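You operate a simulated robot arm through the tools that you are given. There is no shell and no other tool.

The job below is to be done with a simulated robot arm. You get a single attempt, and the scene is never put back.

## Task
Run the leak test, then open the bar and lift the smeared riser off.
Fine: it will leak; let the gauge fall before you free the bar latch; the riser goes on the riser mat, the other two stay seated.

Only the result counts: the job must be done as asked and must still hold three seconds after the hand-in. Knocking over, shifting, dropping, spilling or breaking anything else fails it.

## Robot
A 7-joint arm with a two-finger gripper, fixed in place. Base frame: the origin is at the foot of the arm, x ahead of it, y to its left, z up; the work surface is at about z = 826. Lengths are in mm, angles in rad, forces in N, time in s.
With the tool pointing down near the work surface it reaches from about 340 to 720 mm from the base axis. Its first joint turns from -1.152 to 1.152 rad. Payload 2.45 kg.
The tool frame sits at the grasp point between the pads (the TCP): z along the fingers, y along the line on which they close. The tips reach 26 mm beyond it. Largest opening 96 mm; the body of the gripper starts 69 mm behind the TCP.
Orientation is that of the tool frame in the base frame, as [roll, pitch, yaw] about the fixed x, y, z axes, in that order (R = Rz(yaw) Ry(pitch) Rx(roll)). With the fingers straight down and closing along the base's y, the tool's x points along the base's -x, its y along +y and its z along -z.

## Interface
- The arm moves only by the tool drive_tool. Its argument "series" is text: rows parted by semicolons, each of 7 numbers parted by spaces: the shift along the base's x, y, z in units of 30 mm (1.0 is 30 mm), then the turn, a rotation vector about the base's x, y, z in units of 5 degrees (1.0 is 5 degrees), then the finger opening in mm, from 0 to 96. In form: tx ty tz ax ay az fingers; .... A call has 1 to 20 rows; each row shifts and turns the commanded pose from where the row before left it. A call with a number of a shift or a turn outside -1 to 1 is refused whole. A row lasts 0.2 s, in which the tool goes at most 50 mm and 0.15 rad; a call with a longer step from one row to the next is refused whole, and so is a gripper value outside its range. Where a pose cannot be reached the arm comes as near as it can. A force on the tool above 40 N (or 10 N above the force at the start of the call, whichever is more), or a blocked arm, ends the call early, and 0.2 s more pass. The fingers move at their own pace and stop on an object; they squeeze with about 23 N. The grip force told is the motor's: it shows also when the fingers shut on nothing. Time passes only in rows, and 0.2 s behind the last, so rows that do not move let the fingers close. It gives the time, the measured TCP pose, the force on the tool (base axes), the opening and the grip force at its end, in the units of the frame above (readings bear some noise), with the torque about the TCP (base axes, N m) and any sound that the robot's microphone picked up.
- Cameras (640 x 400 px; columns grow to the right, rows downward): "scene" is fixed at [169.9, -403.3, 1427.7]; the picture's right is [0.72, -0.69, 0.00], its down [-0.42, -0.44, -0.79] and it looks along [0.55, 0.57, -0.61] (base axes); focal length 214 px, centre (320, 200). "wrist" rides on the gripper at [82, 3, -98] in the tool frame; the picture's right is [-0.04, 1.00, 0.00], its down [-0.73, -0.03, -0.68] and it looks along [-0.68, -0.03, 0.73] (tool axes); focal length 256 px, centre (320, 200). There is no depth. A picture from a camera that has moved, and an enlarged one, comes with that camera's place and axes in the base frame and with its lens. The place of the scene camera against the robot may be out by one fixed shift of up to 12 mm in any direction.
- capture(camera): a new picture of that camera. It takes no simulated time.
- inspect(camera, box): a new picture of the part [left, top, right, bottom] of that camera's present view, enlarged. It takes no simulated time.
- job_done(): hands the job in; it is judged then, once.

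Nothing tells you positions but the pictures and the camera data. Unless the task says otherwise, let go and move clear before handing in.

The tools are called after ">>>" as name(argument=value, ...) on one line, values as JSON. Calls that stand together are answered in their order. drive_tool: Moves the arm, as the interface text tells. Its arguments: {"type":"object","properties":{"series":{"type":"string"}},"required":["series"]} The other tools are called the same way: capture (camera) takes a picture; inspect (camera, box) takes an enlarged picture of a part of a camera's view; job_done () hands the job in.

At the start:

```text
clock: 0.0
tool_pos: [381.4, -87.5, 1368.9]
tool_rot: [-3.14, 0.0, 3.141]
force: [-0.5, -0.8, -0.2]
torque: [0.0, -0.01, 0.04]
opening: 96.0
grasp_force: 0.1
```

scene: 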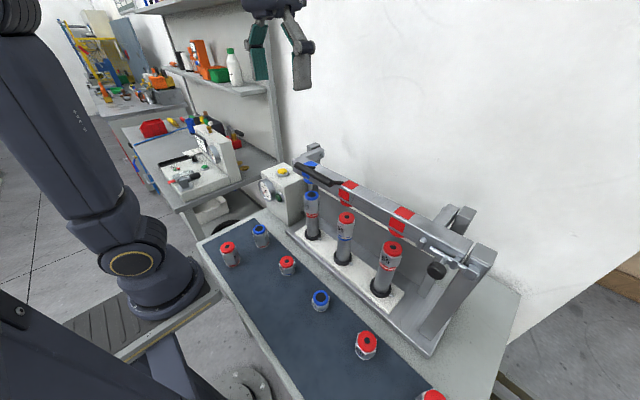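
wrist: 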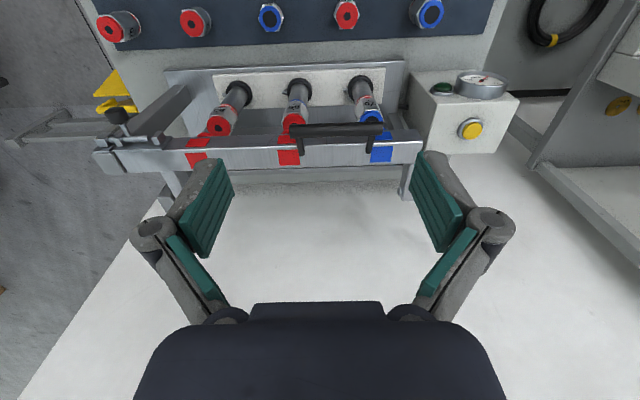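

I see a test fixture with three risers under a clamp bar, a gauge box with a yellow button, and a dark mat with loose caps in front. I'll look closer before moving.

>>> inspect(camera="scene", box=[240, 130, 400, 230])

>>> inspect(camera="scene", box=[360, 190, 520, 290])

>>> inspect(camera="scene", box=[270, 180, 430, 280])

>>> inspect(camera="wrist", box=[80, 60, 320, 210])

>>> inspect(camera="wrist", box=[280, 60, 520, 210])

>>> inspect(camera="scene", box=[180, 210, 500, 400])

```text
4.00 times, centred on (320, 180) of scene
camera zoom: at [169.9, -403.3, 1427.7], right [0.72, -0.69, 0.0], down [-0.42, -0.44, -0.79], along [0.55, 0.57, -0.61], focal length 858 px, centre (320, 280)
```

zoom: 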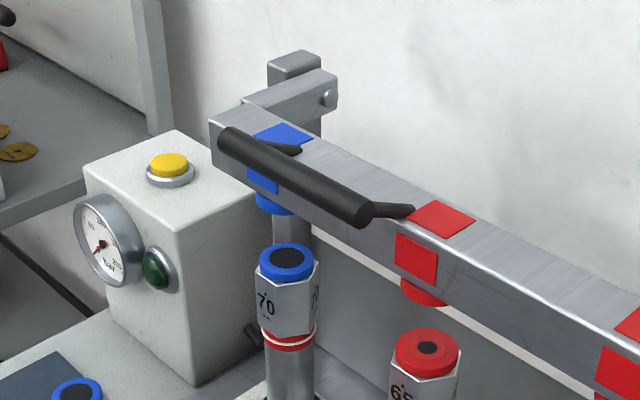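

```text
4.00 times, centred on (440, 240) of scene
camera zoom: at [169.9, -403.3, 1427.7], right [0.72, -0.69, 0.0], down [-0.42, -0.44, -0.79], along [0.55, 0.57, -0.61], focal length 858 px, centre (-160, 40)
```

zoom: 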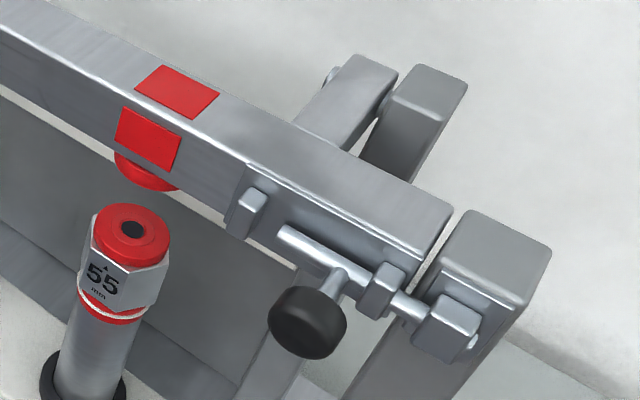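

```text
4.00 times, centred on (350, 230) of scene
camera zoom: at [169.9, -403.3, 1427.7], right [0.72, -0.69, 0.0], down [-0.42, -0.44, -0.79], along [0.55, 0.57, -0.61], focal length 858 px, centre (200, 80)
```

zoom: 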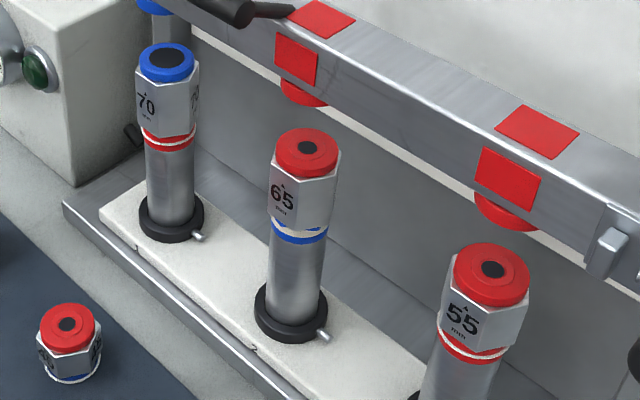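

```text
2.67 times, centred on (200, 135) of wrist
camera zoom: at [300.0, -83.8, 1466.5], right [0.04, 1.0, 0.0], down [0.73, -0.03, 0.68], along [0.68, -0.03, -0.73], focal length 683 px, centre (640, 373)
```

zoom: 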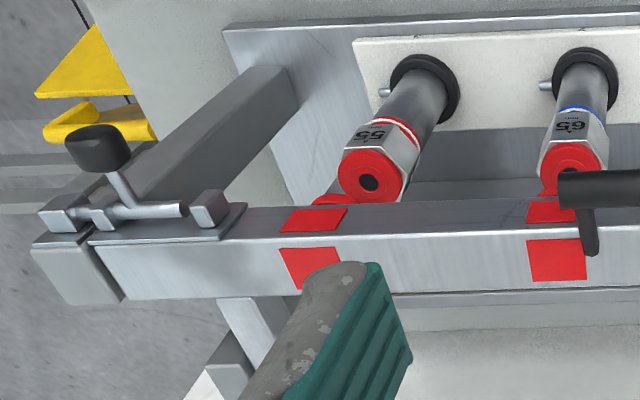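

```text
2.67 times, centred on (400, 135) of wrist
camera zoom: at [300.0, -83.8, 1466.5], right [0.04, 1.0, 0.0], down [0.73, -0.03, 0.68], along [0.68, -0.03, -0.73], focal length 683 px, centre (107, 373)
```

zoom: 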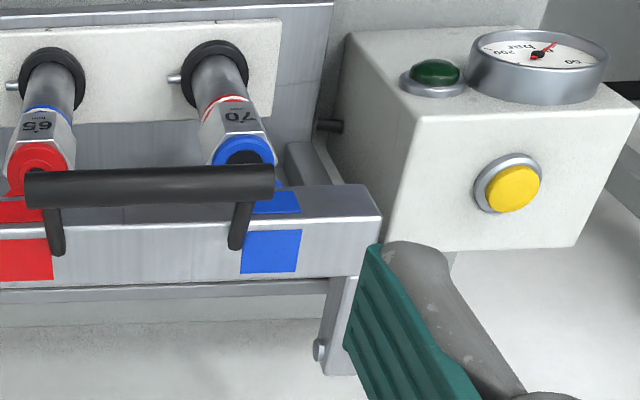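

```text
2.00 times, centred on (340, 305) of scene
camera zoom: at [169.9, -403.3, 1427.7], right [0.72, -0.69, 0.0], down [-0.42, -0.44, -0.79], along [0.55, 0.57, -0.61], focal length 429 px, centre (280, -10)
```

zoom: 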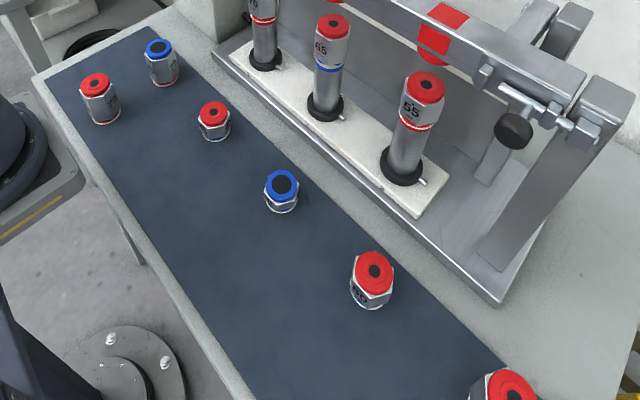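

The risers (70, 65, 55) stand in a row near x≈514 below a bar latched at its -y end, and the yellow button is on top of the gauge box near (555, 204, 1000). I'll lower the arm on the free side of the fixture to look at the risers and latch up close.

>>> drive_tool(series="-0.5 0 -1 0 0 0 96; -0.5 0 -1 0 0 0 96; 0 0 -1 0 0 0 96; 0 0 -1 0 0 0 96; 0 0 -1 0 0 0 96; 0 0 -1 0 0 0 96")

>>> capture(camera="wrist")

>>> capture(camera="scene")

```text
clock: 1.4
tool_pos: [351.8, -87.4, 1189.8]
tool_rot: [-3.141, 0.0, 3.141]
force: [-0.1, 0.9, -0.2]
torque: [-0.02, -0.02, 0.02]
opening: 95.8
grasp_force: 0.0
```

```text
taken
camera wrist: at [270.8, -83.4, 1286.3], right [0.04, 1.0, 0.0], down [0.73, -0.03, 0.68], along [0.68, -0.03, -0.73], focal length 256 px, centre (320, 200)
```

wrist: 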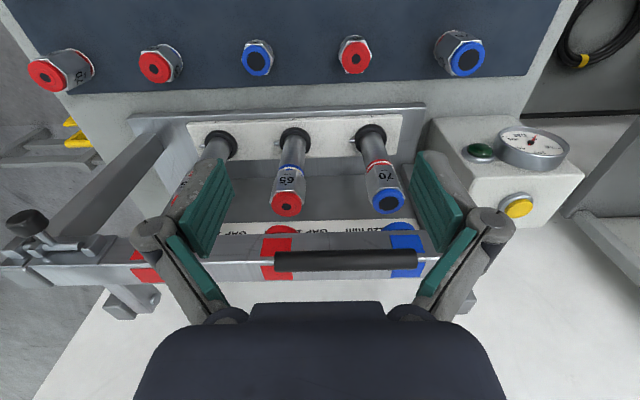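

```text
taken
```

scene: 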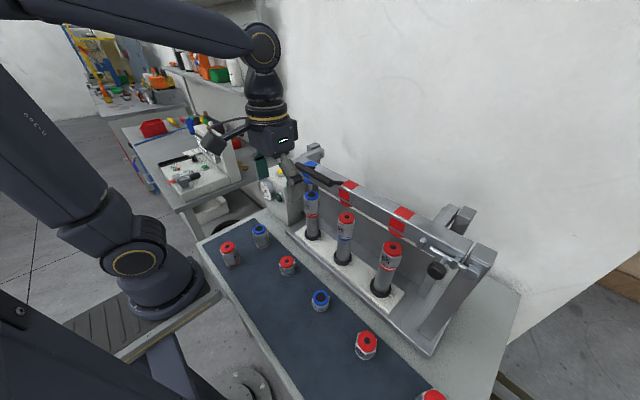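

There is lettering on a strip behind the risers ("GAP ..."). I'll zoom in on that, the gauge and the risers.

>>> inspect(camera="wrist", box=[210, 110, 450, 260])

>>> inspect(camera="wrist", box=[440, 110, 600, 210])

>>> inspect(camera="wrist", box=[0, 30, 240, 180])

>>> inspect(camera="wrist", box=[220, 20, 500, 195])

```text
2.67 times, centred on (330, 185) of wrist
camera zoom: at [270.8, -83.4, 1286.3], right [0.04, 1.0, 0.0], down [0.73, -0.03, 0.68], along [0.68, -0.03, -0.73], focal length 683 px, centre (293, 240)
```

zoom: 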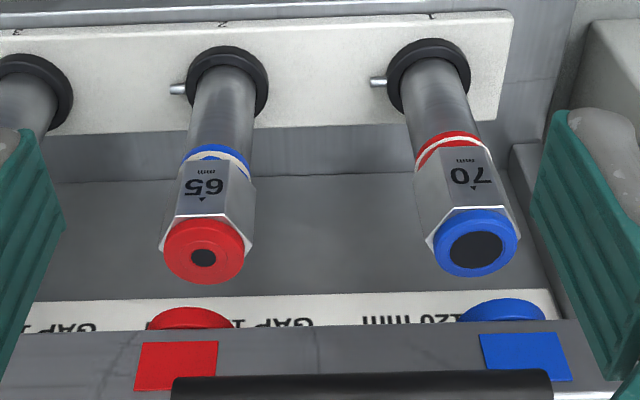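

```text
4.00 times, centred on (520, 160) of wrist
camera zoom: at [270.8, -83.4, 1286.3], right [0.04, 1.0, 0.0], down [0.73, -0.03, 0.68], along [0.68, -0.03, -0.73], focal length 1024 px, centre (-480, 360)
```

zoom: 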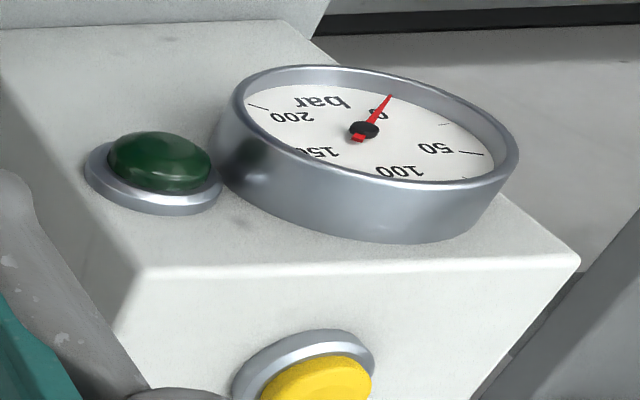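

```text
2.67 times, centred on (120, 105) of wrist
camera zoom: at [270.8, -83.4, 1286.3], right [0.04, 1.0, 0.0], down [0.73, -0.03, 0.68], along [0.68, -0.03, -0.73], focal length 683 px, centre (853, 453)
```

zoom: 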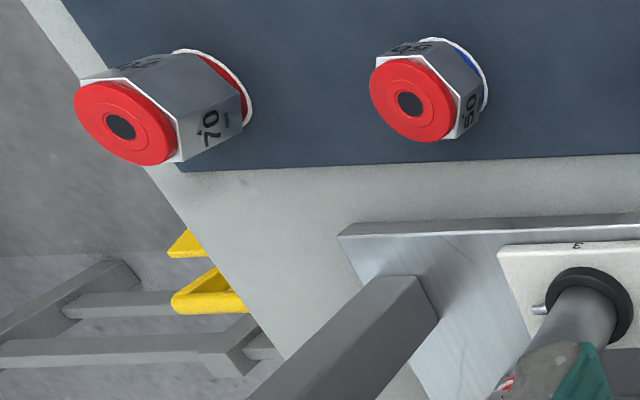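

```text
2.29 times, centred on (360, 108) of wrist
camera zoom: at [270.8, -83.4, 1286.3], right [0.04, 1.0, 0.0], down [0.73, -0.03, 0.68], along [0.68, -0.03, -0.73], focal length 585 px, centre (229, 411)
```

zoom: 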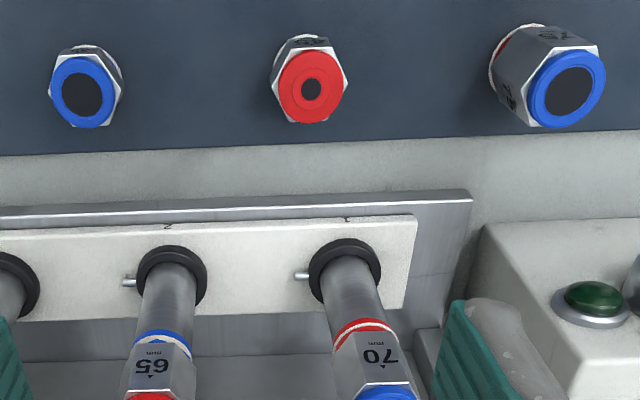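

The risers are the hex pieces (70, 65, 55 mm) on stubs 1, 2 and 3. The mat with the spare ones is the riser mat, and the gauge reads zero. I'll shift lower and toward -y to read the strip and inspect the third riser and the latch.

>>> drive_tool(series="0 -1 -1 0 0 0 96; 0 -1 -1 0 0 0 96; 0 -1 -1 0 0 0 96; 0 -1 0 0 0 0 96")

>>> capture(camera="wrist")

>>> inspect(camera="wrist", box=[200, 80, 440, 230])

>>> inspect(camera="wrist", box=[0, 100, 240, 250])

```text
clock: 2.4
tool_pos: [350.5, -206.9, 1099.2]
tool_rot: [3.141, -0.001, -3.14]
force: [0.5, -0.4, -0.2]
torque: [0.0, 0.01, 0.01]
opening: 96.0
grasp_force: 0.1
```

```text
taken
camera wrist: at [269.5, -203.3, 1196.2], right [0.04, 1.0, 0.0], down [0.73, -0.03, 0.68], along [0.68, -0.03, -0.73], focal length 256 px, centre (320, 200)
```

wrist: 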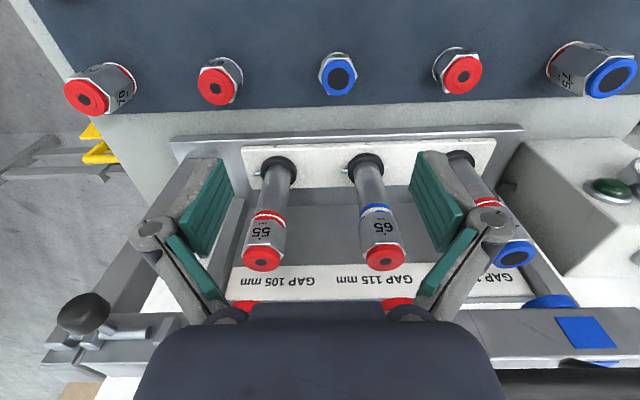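

```text
2.67 times, centred on (320, 155) of wrist
camera zoom: at [269.5, -203.3, 1196.2], right [0.04, 1.0, 0.0], down [0.73, -0.03, 0.68], along [0.68, -0.03, -0.73], focal length 683 px, centre (320, 320)
```

zoom: 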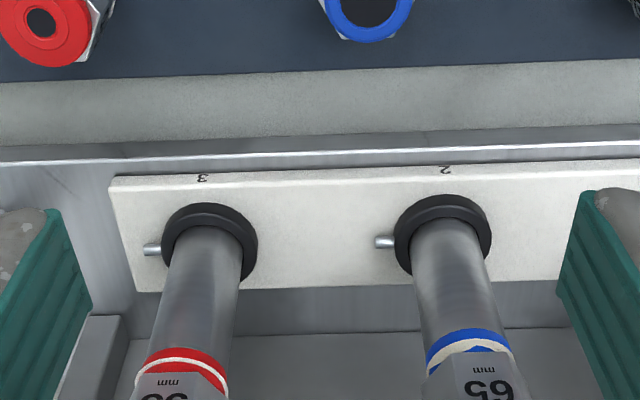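

```text
2.67 times, centred on (120, 175) of wrist
camera zoom: at [269.5, -203.3, 1196.2], right [0.04, 1.0, 0.0], down [0.73, -0.03, 0.68], along [0.68, -0.03, -0.73], focal length 683 px, centre (853, 267)
```

zoom: 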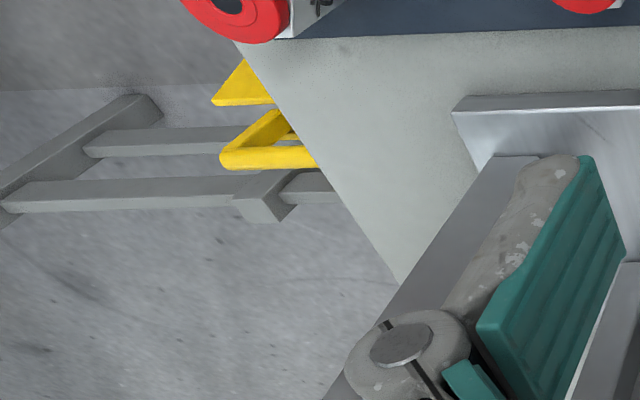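

>>> inspect(camera="wrist", box=[230, 190, 320, 280])

>>> inspect(camera="wrist", box=[340, 190, 430, 280])

>>> inspect(camera="wrist", box=[460, 180, 560, 280])

>>> inspect(camera="scene", box=[290, 180, 370, 230])

>>> inspect(camera="scene", box=[330, 210, 430, 290])

```text
4.44 times, centred on (275, 235) of wrist
camera zoom: at [269.5, -203.3, 1196.2], right [0.04, 1.0, 0.0], down [0.73, -0.03, 0.68], along [0.68, -0.03, -0.73], focal length 1138 px, centre (520, 44)
```

zoom: 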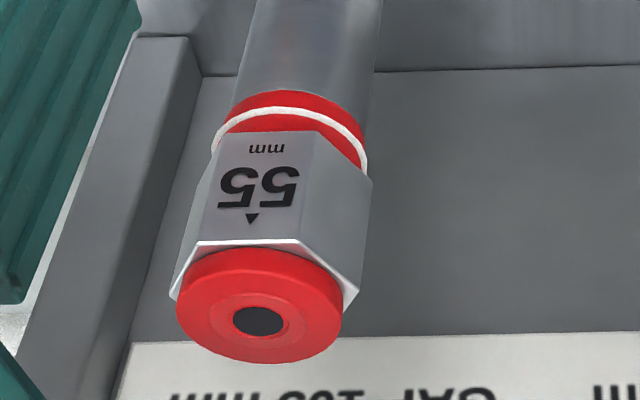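

```text
4.44 times, centred on (385, 235) of wrist
camera zoom: at [269.5, -203.3, 1196.2], right [0.04, 1.0, 0.0], down [0.73, -0.03, 0.68], along [0.68, -0.03, -0.73], focal length 1138 px, centre (31, 44)
```

zoom: 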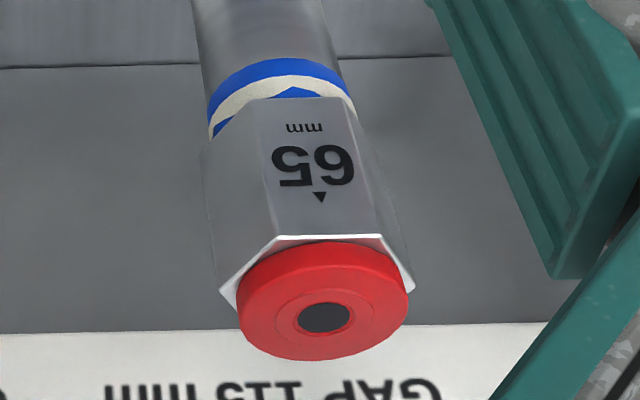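

```text
4.00 times, centred on (510, 230) of wrist
camera zoom: at [269.5, -203.3, 1196.2], right [0.04, 1.0, 0.0], down [0.73, -0.03, 0.68], along [0.68, -0.03, -0.73], focal length 1024 px, centre (-440, 80)
```

zoom: 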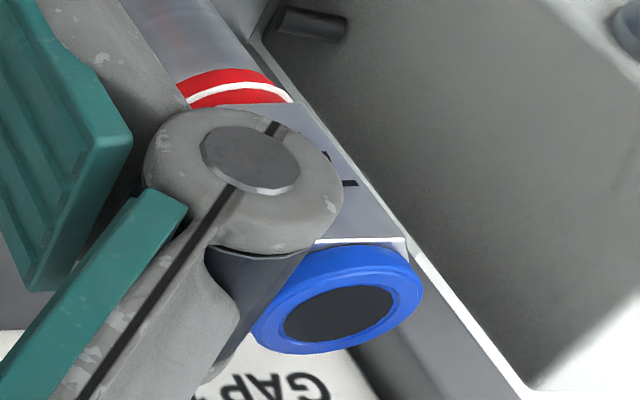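

```text
8.00 times, centred on (330, 205) of scene
camera zoom: at [169.9, -403.3, 1427.7], right [0.72, -0.69, 0.0], down [-0.42, -0.44, -0.79], along [0.55, 0.57, -0.61], focal length 1716 px, centre (240, 160)
```

zoom: 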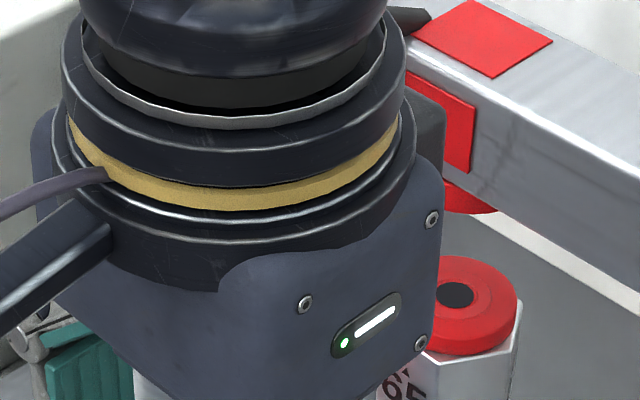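

```text
5.00 times, centred on (380, 250) of scene
camera zoom: at [169.9, -403.3, 1427.7], right [0.72, -0.69, 0.0], down [-0.42, -0.44, -0.79], along [0.55, 0.57, -0.61], focal length 1072 px, centre (20, -50)
```

zoom: 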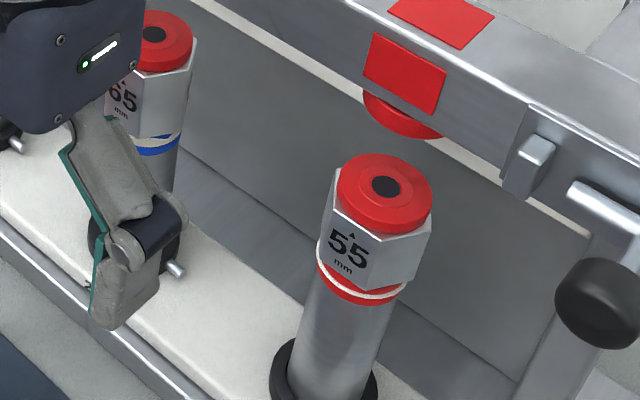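

The clue is clear. The 65 mm riser on stub 2 has a wide, cream, smeared band at its base, while the 55 and 70 have thin clean rings. Next I go over in front of the gauge box to locate the yellow button precisely.

>>> drive_tool(series="0 1 1 0 0 0 60; 0 1 1 0 0 0 20; 0 1 0 0 0 0 0; 0 1 0 0 0 0 0; 0 1 0 0 0 0 0; 0 1 0 0 0 0 0; 0 1 0 0 0 0 0; 0 1 0 0 0 0 0; 0 1 0 0 0 0 0; 0 1 0 0 0 0 0; 0 1 0 0 0 0 0; 0 1 0 0 0 0 0; 0 1 0 0 0 0 0; 0.5 0.7 0 0 0 0 0; 1 0 0 0 0 0 0")

>>> capture(camera="wrist")

>>> capture(camera="scene")

```text
clock: 5.6
tool_pos: [394.0, 206.1, 1158.9]
tool_rot: [3.141, 0.0, 3.141]
force: [-0.1, 0.8, 0.0]
torque: [0.02, 0.04, 0.03]
opening: 0.0
grasp_force: 22.3
```

```text
taken
camera wrist: at [314.3, 208.7, 1256.2], right [0.04, 1.0, 0.0], down [0.73, -0.03, 0.68], along [0.68, -0.03, -0.73], focal length 256 px, centre (320, 200)
```

wrist: 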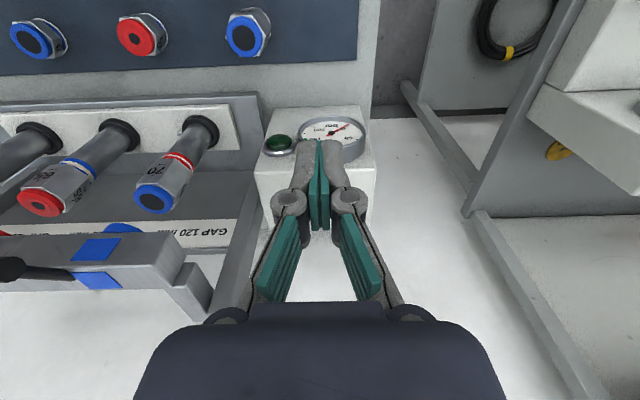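

```text
taken
```

scene: 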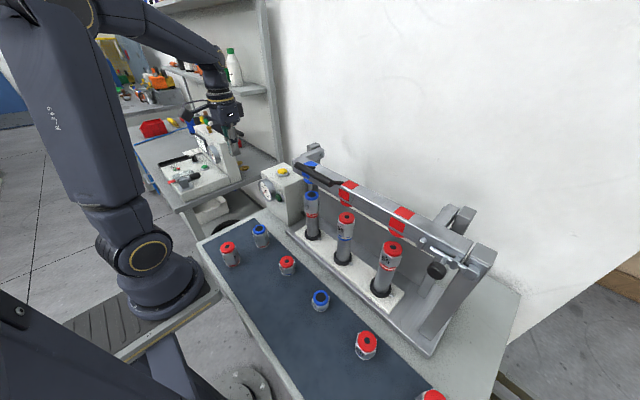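

The fingers hide the button from here, so I shift sideways to see it.

>>> drive_tool(series="0 -1 0 0 0 0 0; 0 -1 0 0 0 0 0; 0 -1 0 0 0 0 0")

>>> capture(camera="wrist")

```text
clock: 6.4
tool_pos: [397.5, 114.1, 1157.3]
tool_rot: [-3.141, 0.0, 3.141]
force: [-0.5, -0.4, -0.1]
torque: [0.04, -0.02, 0.02]
opening: 0.2
grasp_force: 23.2
```

```text
taken
camera wrist: at [315.1, 117.1, 1254.7], right [0.04, 1.0, 0.0], down [0.73, -0.03, 0.68], along [0.68, -0.03, -0.73], focal length 256 px, centre (320, 200)
```

wrist: 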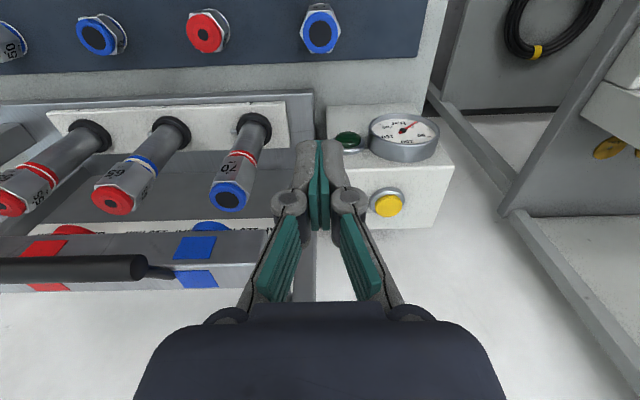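

I place the button top at about (550, 198, 1012). I'll go over it with closed fingers and come down close to it.

>>> drive_tool(series="0 0.939 0 0 0 0 0; 0 0.939 0 0 0 0 0; 0 0.939 0 0 0 0 0; 1 0 0 0 0 0 0; 1 0 0 0 0 0 0; 1 0 0 0 0 0 0; 1 0 0 0 0 0 0; 1 0 0 0 0 0 0; 0.12 0 -1 0 0 0 0; 0 0 -1 0 0 0 0; 0 0 -1 0 0 0 0; 0 0 0 0 0 0 0")

>>> inspect(camera="scene", box=[220, 120, 340, 240])

>>> capture(camera="wrist")

```text
clock: 9.0
tool_pos: [552.0, 198.4, 1068.3]
tool_rot: [3.141, 0.0, 3.141]
force: [0.5, -0.3, 0.4]
torque: [0.03, 0.01, 0.03]
opening: 0.1
grasp_force: 22.7
```

```text
3.33 times, centred on (280, 180) of scene
camera zoom: at [169.9, -403.3, 1427.7], right [0.72, -0.69, 0.0], down [-0.42, -0.44, -0.79], along [0.55, 0.57, -0.61], focal length 715 px, centre (453, 267)
```

zoom: 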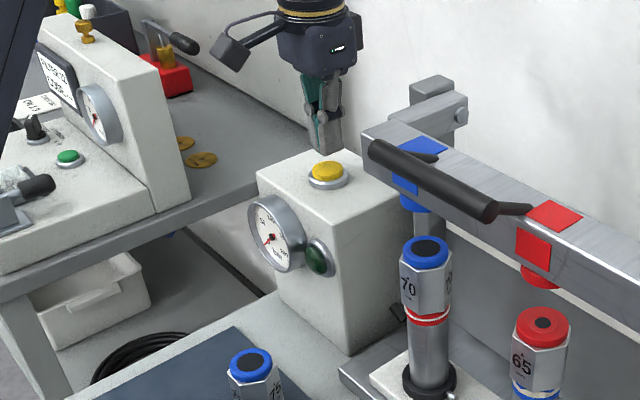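

```text
taken
camera wrist: at [470.4, 200.8, 1165.6], right [0.04, 1.0, 0.0], down [0.73, -0.03, 0.68], along [0.68, -0.03, -0.73], focal length 256 px, centre (320, 200)
```

wrist: 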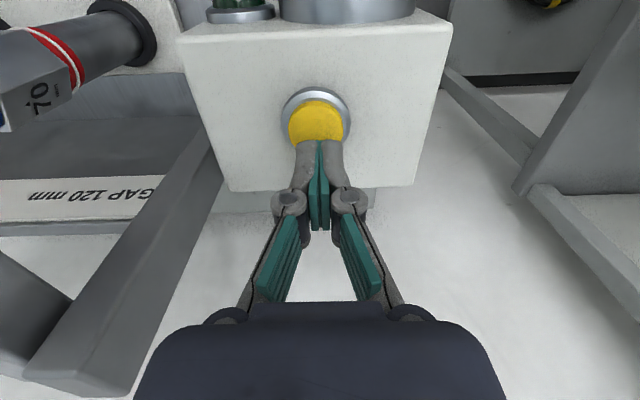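

The tips sit just above the button and slightly far in x. I shift by (-6, -3) mm and press down gently in small steps.

>>> drive_tool(series="-0.2 -0.1 -0.3 0 0 0 0; 0 0 -0.3 0 0 0 0; 0 0 -0.1 0 0 0 0; 0 0 -0.1 0 0 0 0; 0 0 -0.1 0 0 0 0; 0 0 -0.1 0 0 0 0; 0 0 -0.1 0 0 0 0")

>>> inspect(camera="scene", box=[220, 120, 340, 240])

```text
clock: 10.4
tool_pos: [546.1, 196.1, 1044.8]
tool_rot: [3.135, 0.009, 3.14]
force: [-1.6, -1.3, 17.5]
torque: [-0.01, 0.16, 0.04]
opening: 6.0
grasp_force: 28.5
heard: click
stopped in row 7: the force on the tool passed its limit at 45 N (the readings are from after the stop); the commanded pose is now the measured one
```

```text
3.33 times, centred on (280, 180) of scene
camera zoom: at [169.5, -403.5, 1427.7], right [0.72, -0.69, 0.0], down [-0.42, -0.44, -0.79], along [0.55, 0.57, -0.61], focal length 715 px, centre (453, 267)
```

zoom: 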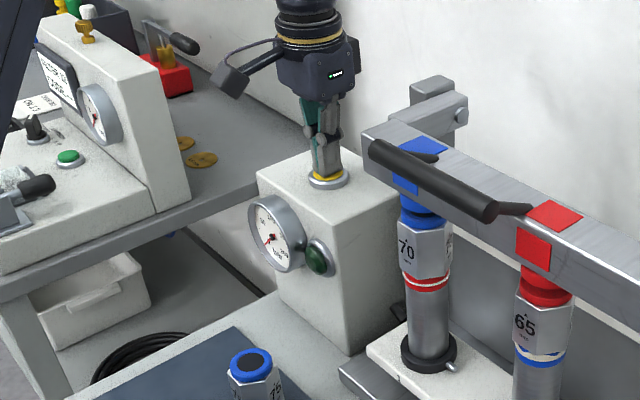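

A click came and the plate has lifted the risers against the pads, so the test is running. I back off the button and watch the gauge.

>>> drive_tool(series="0 0 0.5 0 0 0 0; 0 0 1 0 0 0 0; 0 0 1 0 0 0 0; 0 0 0 0 0 0 0")

>>> inspect(camera="scene", box=[250, 160, 310, 220])

>>> capture(camera="scene")

```text
clock: 11.4
tool_pos: [546.0, 196.0, 1119.5]
tool_rot: [3.141, 0.006, -3.141]
force: [0.7, 0.7, 0.0]
torque: [0.0, 0.0, -0.01]
opening: 0.1
grasp_force: 28.7
```

```text
6.67 times, centred on (280, 190) of scene
camera zoom: at [169.9, -403.3, 1427.7], right [0.72, -0.69, 0.0], down [-0.42, -0.44, -0.79], along [0.55, 0.57, -0.61], focal length 1430 px, centre (587, 267)
```

zoom: 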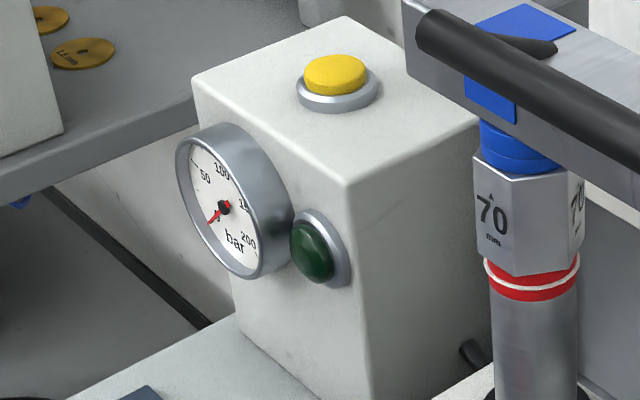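

```text
taken
```

scene: 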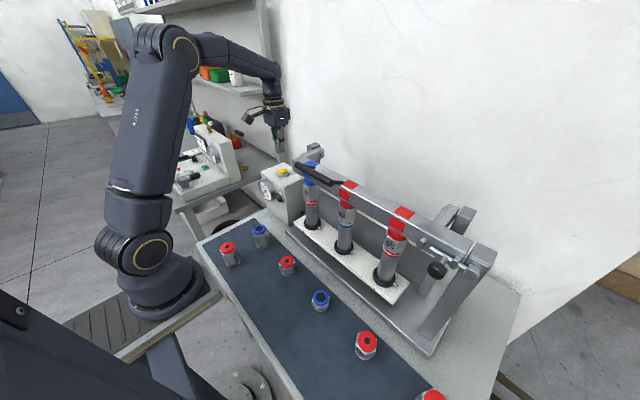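

The plate is up and the gauge still reads 0. I wait in place and keep watching the needle.

>>> drive_tool(series="0 0 0 0 0 0 0; 0 0 0 0 0 0 0; 0 0 0 0 0 0 0; 0 0 0 0 0 0 0")

>>> inspect(camera="scene", box=[250, 160, 310, 220])

```text
clock: 12.4
tool_pos: [545.9, 196.2, 1119.5]
tool_rot: [3.141, 0.006, 3.141]
force: [-1.6, -0.7, -0.1]
torque: [0.01, 0.01, 0.0]
opening: 0.0
grasp_force: 28.5
```

```text
6.67 times, centred on (280, 190) of scene
camera zoom: at [169.9, -403.3, 1427.7], right [0.72, -0.69, 0.0], down [-0.42, -0.44, -0.79], along [0.55, 0.57, -0.61], focal length 1430 px, centre (587, 267)
```

zoom: 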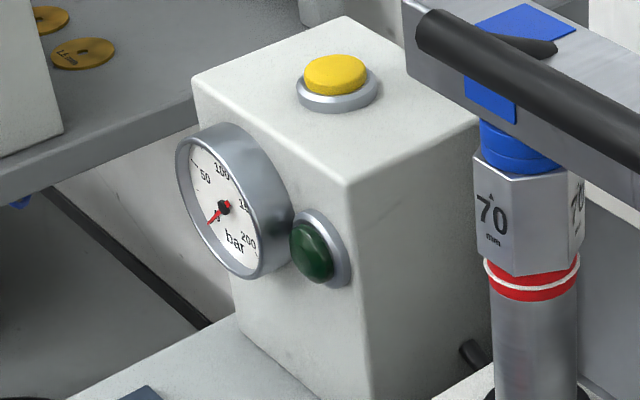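

>>> drive_tool(series="0 0 0 0 0 0 0; 0 0 0 0 0 0 0; 0 0 0 0 0 0 0; 0 0 0 0 0 0 0; 0 0 0 0 0 0 0; 0 0 0 0 0 0 0; 0 0 0 0 0 0 0; 0 0 0 0 0 0 0")

>>> inspect(camera="scene", box=[250, 160, 310, 220])

```text
clock: 14.2
tool_pos: [546.1, 195.7, 1120.3]
tool_rot: [3.14, 0.007, 3.14]
force: [0.0, 0.2, 0.5]
torque: [-0.02, 0.04, 0.01]
opening: 0.0
grasp_force: 28.5
```

```text
6.67 times, centred on (280, 190) of scene
camera zoom: at [169.9, -403.3, 1427.7], right [0.72, -0.69, 0.0], down [-0.42, -0.44, -0.79], along [0.55, 0.57, -0.61], focal length 1430 px, centre (587, 267)
```

zoom: 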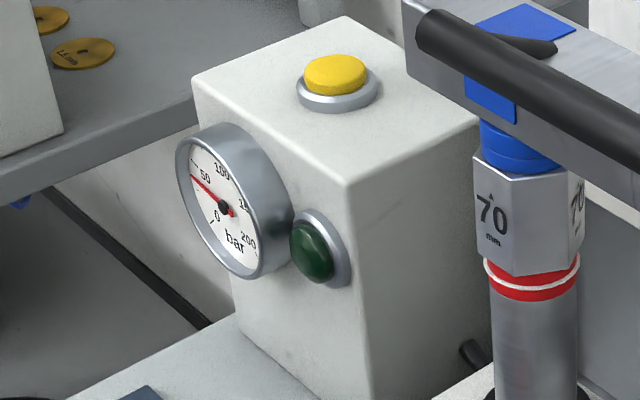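

Pressure is building, with the needle at about 35–40 bar. I keep waiting for the leak and the fall.

>>> drive_tool(series="0 0 0 0 0 0 0; 0 0 0 0 0 0 0; 0 0 0 0 0 0 0; 0 0 0 0 0 0 0; 0 0 0 0 0 0 0; 0 0 0 0 0 0 0; 0 0 0 0 0 0 0; 0 0 0 0 0 0 0")

>>> inspect(camera="scene", box=[250, 160, 310, 220])

>>> inspect(camera="scene", box=[290, 160, 430, 290])

```text
clock: 16.0
tool_pos: [546.5, 197.3, 1120.1]
tool_rot: [3.139, 0.006, 3.14]
force: [0.6, 0.9, -0.9]
torque: [0.01, 0.02, 0.02]
opening: 0.0
grasp_force: 28.7
```

```text
6.67 times, centred on (280, 190) of scene
camera zoom: at [169.9, -403.3, 1427.7], right [0.72, -0.69, 0.0], down [-0.42, -0.44, -0.79], along [0.55, 0.57, -0.61], focal length 1430 px, centre (587, 267)
```

zoom: 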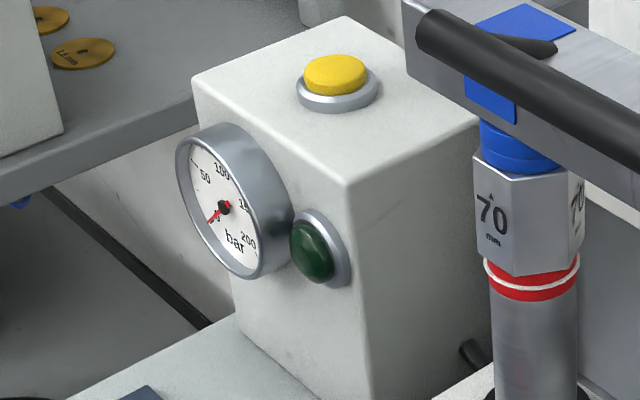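

```text
3.08 times, centred on (360, 225) of scene
camera zoom: at [169.9, -403.3, 1427.7], right [0.72, -0.69, 0.0], down [-0.42, -0.44, -0.79], along [0.55, 0.57, -0.61], focal length 660 px, centre (197, 123)
```

zoom: 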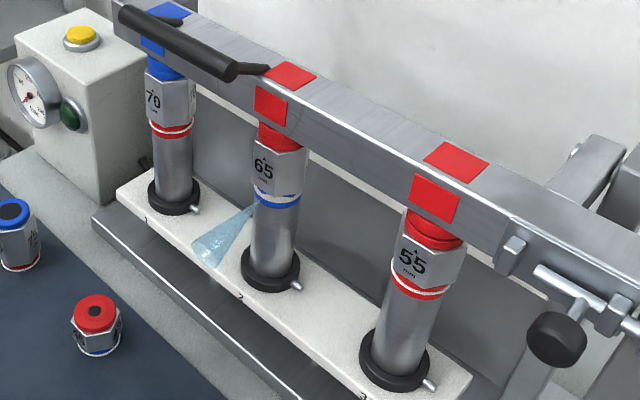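

The 65 sprays from its base seam, which confirms it as the leaker, and the gauge is back to about 0. I wait longer for the spray to stop and the plate to come down.

>>> drive_tool(series="0 0 0.5 0 0 0 0; 0 0 0.5 0 0 0 0; 0 0 0.5 0 0 0 0; 0 0 0.5 0 0 0 0; 0 0 0 0 0 0 0; 0 0 0 0 0 0 0; 0 0 0 0 0 0 0; 0 0 0 0 0 0 0; 0 0 0 0 0 0 0; 0 0 0 0 0 0 0")

>>> inspect(camera="scene", box=[240, 160, 440, 300])

>>> inspect(camera="scene", box=[250, 160, 310, 220])

```text
clock: 18.2
tool_pos: [545.2, 195.2, 1179.2]
tool_rot: [3.14, 0.006, 3.14]
force: [0.1, -0.3, -0.1]
torque: [0.03, 0.04, -0.02]
opening: 0.2
grasp_force: 29.0
```

```text
2.86 times, centred on (340, 230) of scene
camera zoom: at [169.9, -403.3, 1427.7], right [0.72, -0.69, 0.0], down [-0.42, -0.44, -0.79], along [0.55, 0.57, -0.61], focal length 613 px, centre (263, 114)
```

zoom: 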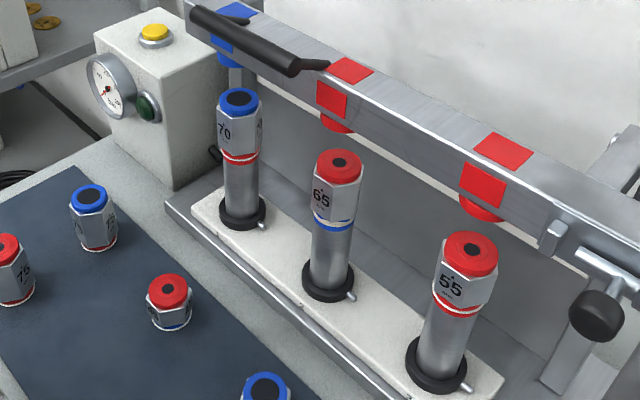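

```text
6.67 times, centred on (280, 190) of scene
camera zoom: at [169.9, -403.3, 1427.7], right [0.72, -0.69, 0.0], down [-0.42, -0.44, -0.79], along [0.55, 0.57, -0.61], focal length 1430 px, centre (587, 267)
```

zoom: 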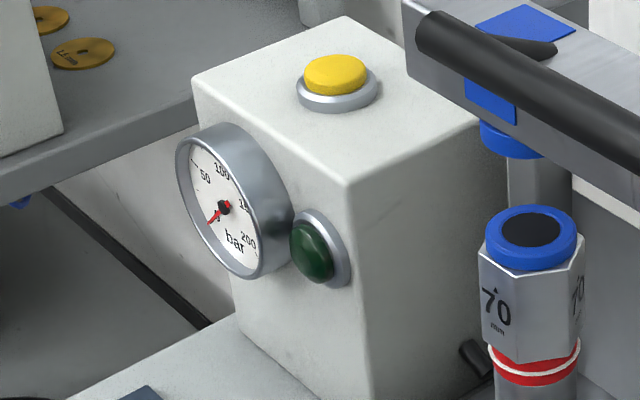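

The gauge is at zero, the spray has stopped and the plate is down. Now I travel around the front to the latch at the -y end and look at it.

>>> drive_tool(series="-1 0 1 0 0 0 40; -1 0 0 0 0 0 60; -1 0 0 0 0 0 60; -1 0 0 0 0 0 60; -1 0 0 0 0 0 60; -0.9 0 0 0 0 0 60; 0 -1 0 0 0 0 60; 0 -1 0 0 0 0 60; 0 -1 0 0 0 0 60; 0 -1 0 0 0 0 60; 0 -1 0 0 0 0 60; 0 -1 0 0 0 0 60; 0 -1 0 0 0 0 60; 0 -1 0 0 0 0 60; 0 -1 0 0 0 0 60; 0 -1 0 0 0 0 60; 0 -1 0 0 0 0 60; 0 -1 0 0 0 0 60; 0 -1 0 0 0 0 60; 0 -1 0 0 0 0 60")

>>> drive_tool(series="0 -1 0 0 0 0 96; 0 -1 0 0 0 0 96; 0 -1 0 0 0 0 96; 0 0 0 0 0 0 96")

>>> capture(camera="wrist")

>>> capture(camera="scene")

```text
clock: 22.4
tool_pos: [365.2, -225.2, 1209.7]
tool_rot: [3.138, 0.006, 3.141]
force: [0.1, -0.1, 0.2]
torque: [0.0, -0.01, -0.03]
opening: 60.0
grasp_force: 0.1
```

```text
clock: 23.4
tool_pos: [368.4, -313.4, 1209.0]
tool_rot: [3.141, 0.007, 3.141]
force: [0.1, 0.5, 0.6]
torque: [-0.01, 0.04, 0.01]
opening: 95.8
grasp_force: 0.0
```

```text
taken
camera wrist: at [286.2, -309.9, 1305.5], right [0.04, 1.0, 0.0], down [0.73, -0.03, 0.68], along [0.68, -0.03, -0.73], focal length 256 px, centre (320, 200)
```

wrist: 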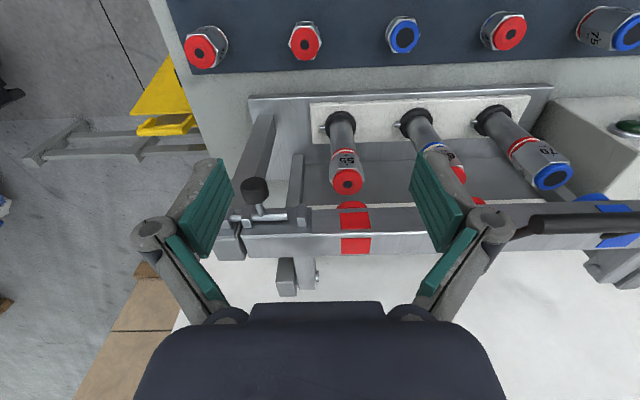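

```text
taken
```

scene: 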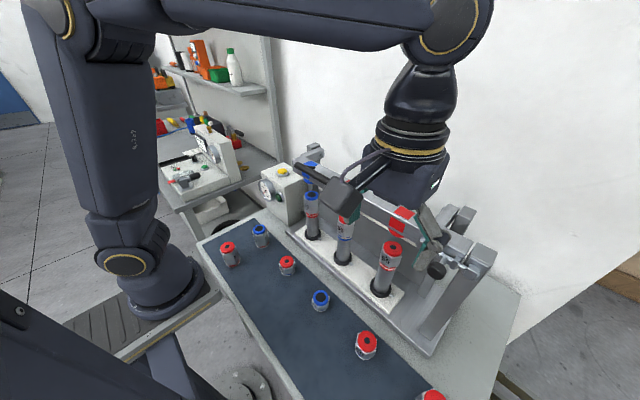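

>>> inspect(camera="wrist", box=[205, 150, 365, 300])

>>> inspect(camera="scene", box=[400, 190, 510, 300])

```text
2.67 times, centred on (285, 225) of wrist
camera zoom: at [286.2, -309.9, 1305.5], right [0.04, 1.0, 0.0], down [0.73, -0.03, 0.68], along [0.68, -0.03, -0.73], focal length 683 px, centre (413, 133)
```

zoom: 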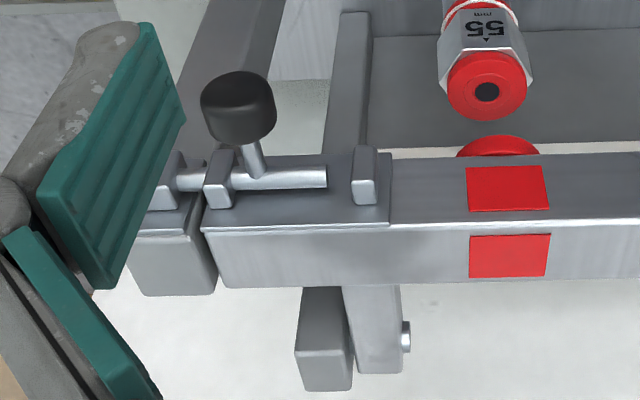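

```text
3.64 times, centred on (455, 245) of scene
camera zoom: at [169.9, -403.4, 1427.7], right [0.72, -0.69, 0.0], down [-0.42, -0.44, -0.79], along [0.55, 0.57, -0.61], focal length 780 px, centre (-171, 36)
```

zoom: 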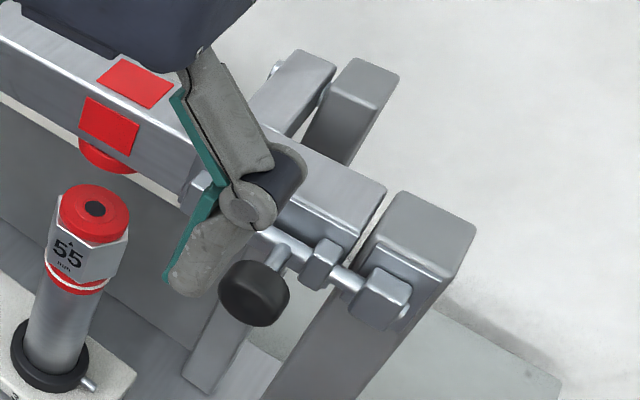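

The latch is a slide bolt with its knob at about (448, -381, 1116). The rod runs along y into a keeper on the -y post, so it must slide toward +y. I'll straddle the knob with part-open fingers from above.

>>> drive_tool(series="0 -1 0 0 0 0 60; 0 -1 0 0 0 0 48; 0 -0.237 0 0 0 0 48; 0.9 0 0 0 0 0 48; 0.9 0 0 0 0 0 48; 0.83 0 0 0 0 0 48; 0 0 -1 0 0 0 48; 0 0 0 0 0 0 48")

>>> capture(camera="wrist")

>>> inspect(camera="scene", box=[370, 170, 520, 300])

```text
clock: 25.2
tool_pos: [448.5, -380.0, 1177.0]
tool_rot: [3.139, 0.007, 3.139]
force: [0.4, -0.8, 0.3]
torque: [-0.01, -0.02, 0.0]
opening: 48.0
grasp_force: 0.0
```

```text
taken
camera wrist: at [365.7, -376.8, 1274.4], right [0.04, 1.0, 0.0], down [0.73, -0.03, 0.68], along [0.68, -0.03, -0.73], focal length 256 px, centre (320, 200)
```

wrist: 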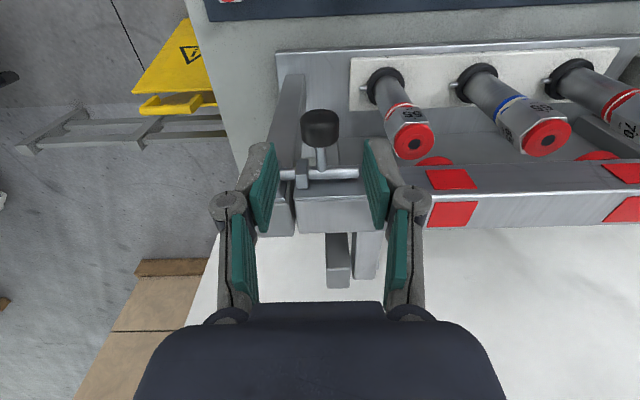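

```text
3.08 times, centred on (445, 235) of scene
camera zoom: at [169.9, -403.3, 1427.7], right [0.72, -0.69, 0.0], down [-0.42, -0.44, -0.79], along [0.55, 0.57, -0.61], focal length 660 px, centre (-65, 92)
```

zoom: 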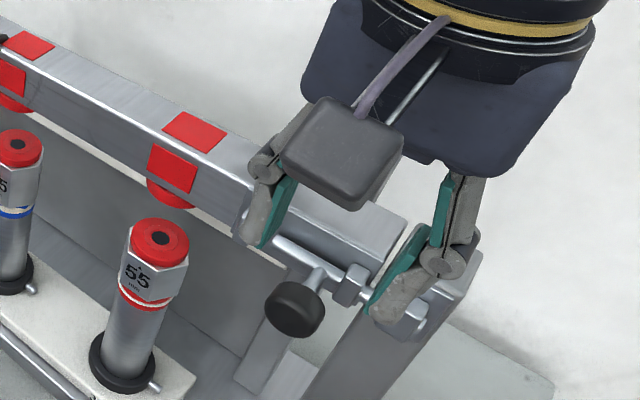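

The knob is centred between the fingers. I descend to knob height.

>>> drive_tool(series="0 0 -0.7 0 0 0 48; 0 0 -0.7 0 0 0 48; 0 0 -0.6 0 0 0 48; 0 0 0 0 0 0 48")

>>> capture(camera="wrist")

>>> inspect(camera="scene", box=[370, 170, 520, 300])

```text
clock: 26.2
tool_pos: [446.5, -379.5, 1119.1]
tool_rot: [3.141, 0.007, 3.14]
force: [-0.1, -0.9, 0.2]
torque: [-0.01, -0.05, -0.02]
opening: 47.9
grasp_force: 0.1
```

```text
taken
camera wrist: at [365.3, -376.8, 1214.5], right [0.04, 1.0, 0.0], down [0.73, -0.03, 0.68], along [0.68, -0.03, -0.73], focal length 256 px, centre (320, 200)
```

wrist: 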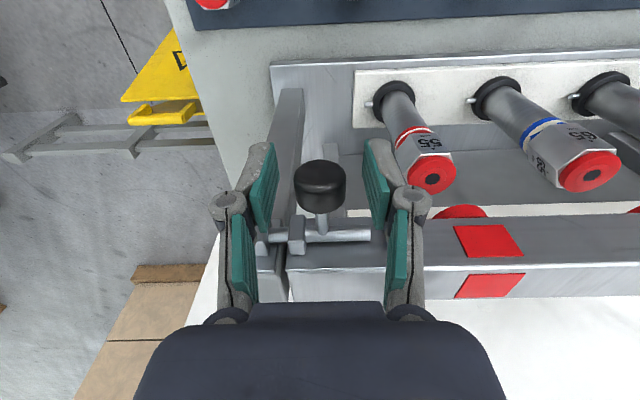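

```text
3.08 times, centred on (445, 235) of scene
camera zoom: at [169.9, -403.3, 1427.7], right [0.72, -0.69, 0.0], down [-0.42, -0.44, -0.79], along [0.55, 0.57, -0.61], focal length 660 px, centre (-65, 92)
```

zoom: 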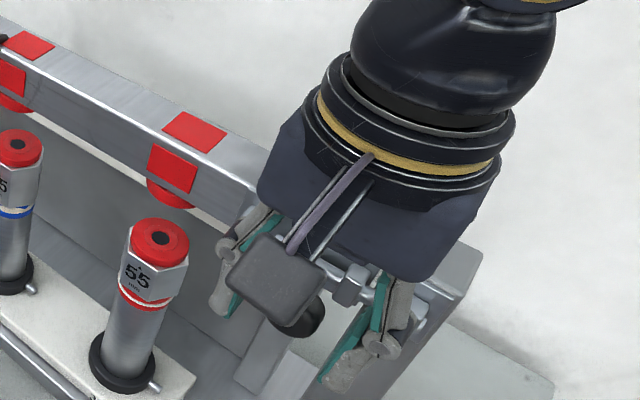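

The knob is centred between the fingers at the right height. I push it toward +y in small steps.

>>> drive_tool(series="0 0.2 0 0 0 0 48; 0 0.2 0 0 0 0 48; 0 0.2 0 0 0 0 48; 0 0.2 0 0 0 0 48; 0 0.2 0 0 0 0 48; 0 0.2 0 0 0 0 48; 0 0.2 0 0 0 0 48")

>>> capture(camera="wrist")

```text
clock: 27.8
tool_pos: [446.6, -339.5, 1118.2]
tool_rot: [3.141, 0.006, -3.141]
force: [-1.1, -0.7, -0.2]
torque: [0.01, -0.01, 0.0]
opening: 47.9
grasp_force: 0.0
```

```text
taken
camera wrist: at [365.1, -336.3, 1215.3], right [0.04, 1.0, 0.0], down [0.73, -0.03, 0.68], along [0.68, -0.03, -0.73], focal length 256 px, centre (320, 200)
```

wrist: 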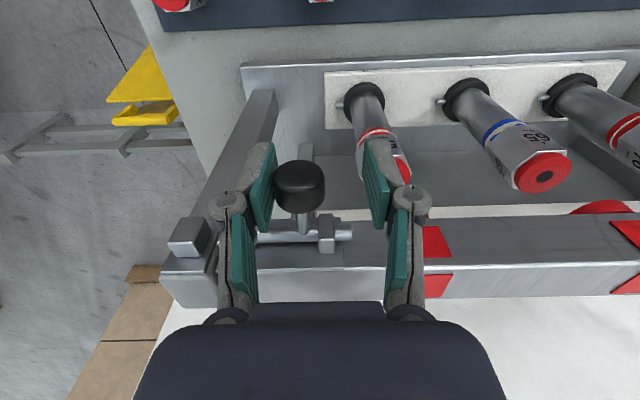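

The bolt has slid about 30 mm and its right end now passes the second bracket. I continue carefully to the stop.

>>> drive_tool(series="0 0.1 0 0 0 0 48; 0 0.1 0 0 0 0 48; 0 0.1 0 0 0 0 48; 0 0.1 0 0 0 0 48")

>>> capture(camera="wrist")

```text
clock: 28.8
tool_pos: [445.4, -329.3, 1117.7]
tool_rot: [-3.139, 0.005, 3.137]
force: [-0.9, -24.3, -6.8]
torque: [0.22, 0.22, -0.02]
opening: 62.7
grasp_force: 11.2
```

```text
taken
camera wrist: at [364.5, -326.0, 1214.8], right [0.04, 1.0, 0.0], down [0.73, -0.03, 0.68], along [0.68, -0.03, -0.73], focal length 256 px, centre (320, 200)
```

wrist: 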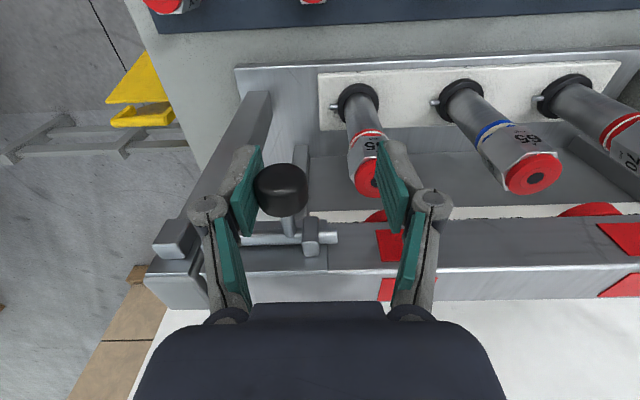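

The bolt reached its end stop. I back off, raise clear of the knob, and check that the rod has left the keeper.

>>> drive_tool(series="0 -0.4 0 0 0 0 50; 0 0 0 0 0 0 50; 0 0 1 0 0 0 50; 0 0 1 0 0 0 50; -0.5 0 1 0 0 0 50; -1 0 0 0 0 0 50; -1 0 0 0 0 0 96; 0 0 0 0 0 0 96")

>>> capture(camera="wrist")

>>> inspect(camera="scene", box=[380, 180, 520, 300])

```text
clock: 30.6
tool_pos: [372.0, -340.6, 1208.4]
tool_rot: [3.139, 0.008, 3.141]
force: [0.0, 0.0, 0.3]
torque: [0.0, 0.03, 0.02]
opening: 95.8
grasp_force: 0.1
```

```text
taken
camera wrist: at [290.5, -336.5, 1305.6], right [0.04, 1.0, 0.0], down [0.73, -0.03, 0.68], along [0.68, -0.03, -0.73], focal length 256 px, centre (320, 200)
```

wrist: 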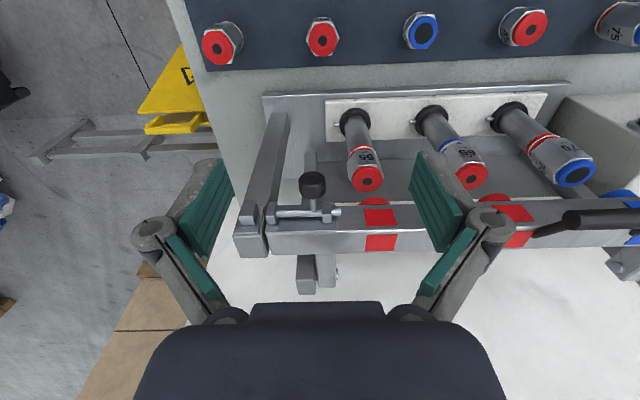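

```text
3.33 times, centred on (450, 240) of scene
camera zoom: at [169.9, -403.3, 1427.7], right [0.72, -0.69, 0.0], down [-0.42, -0.44, -0.79], along [0.55, 0.57, -0.61], focal length 715 px, centre (-113, 67)
```

zoom: 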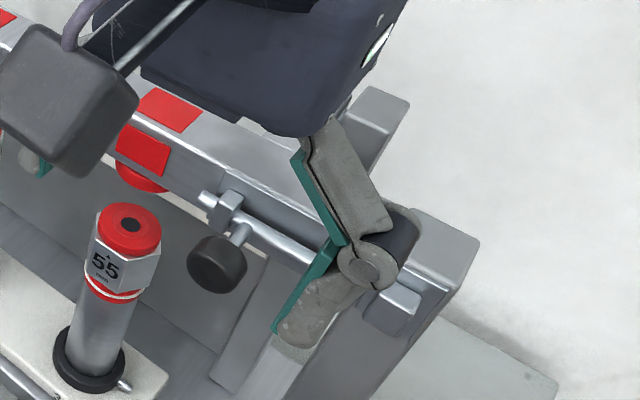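

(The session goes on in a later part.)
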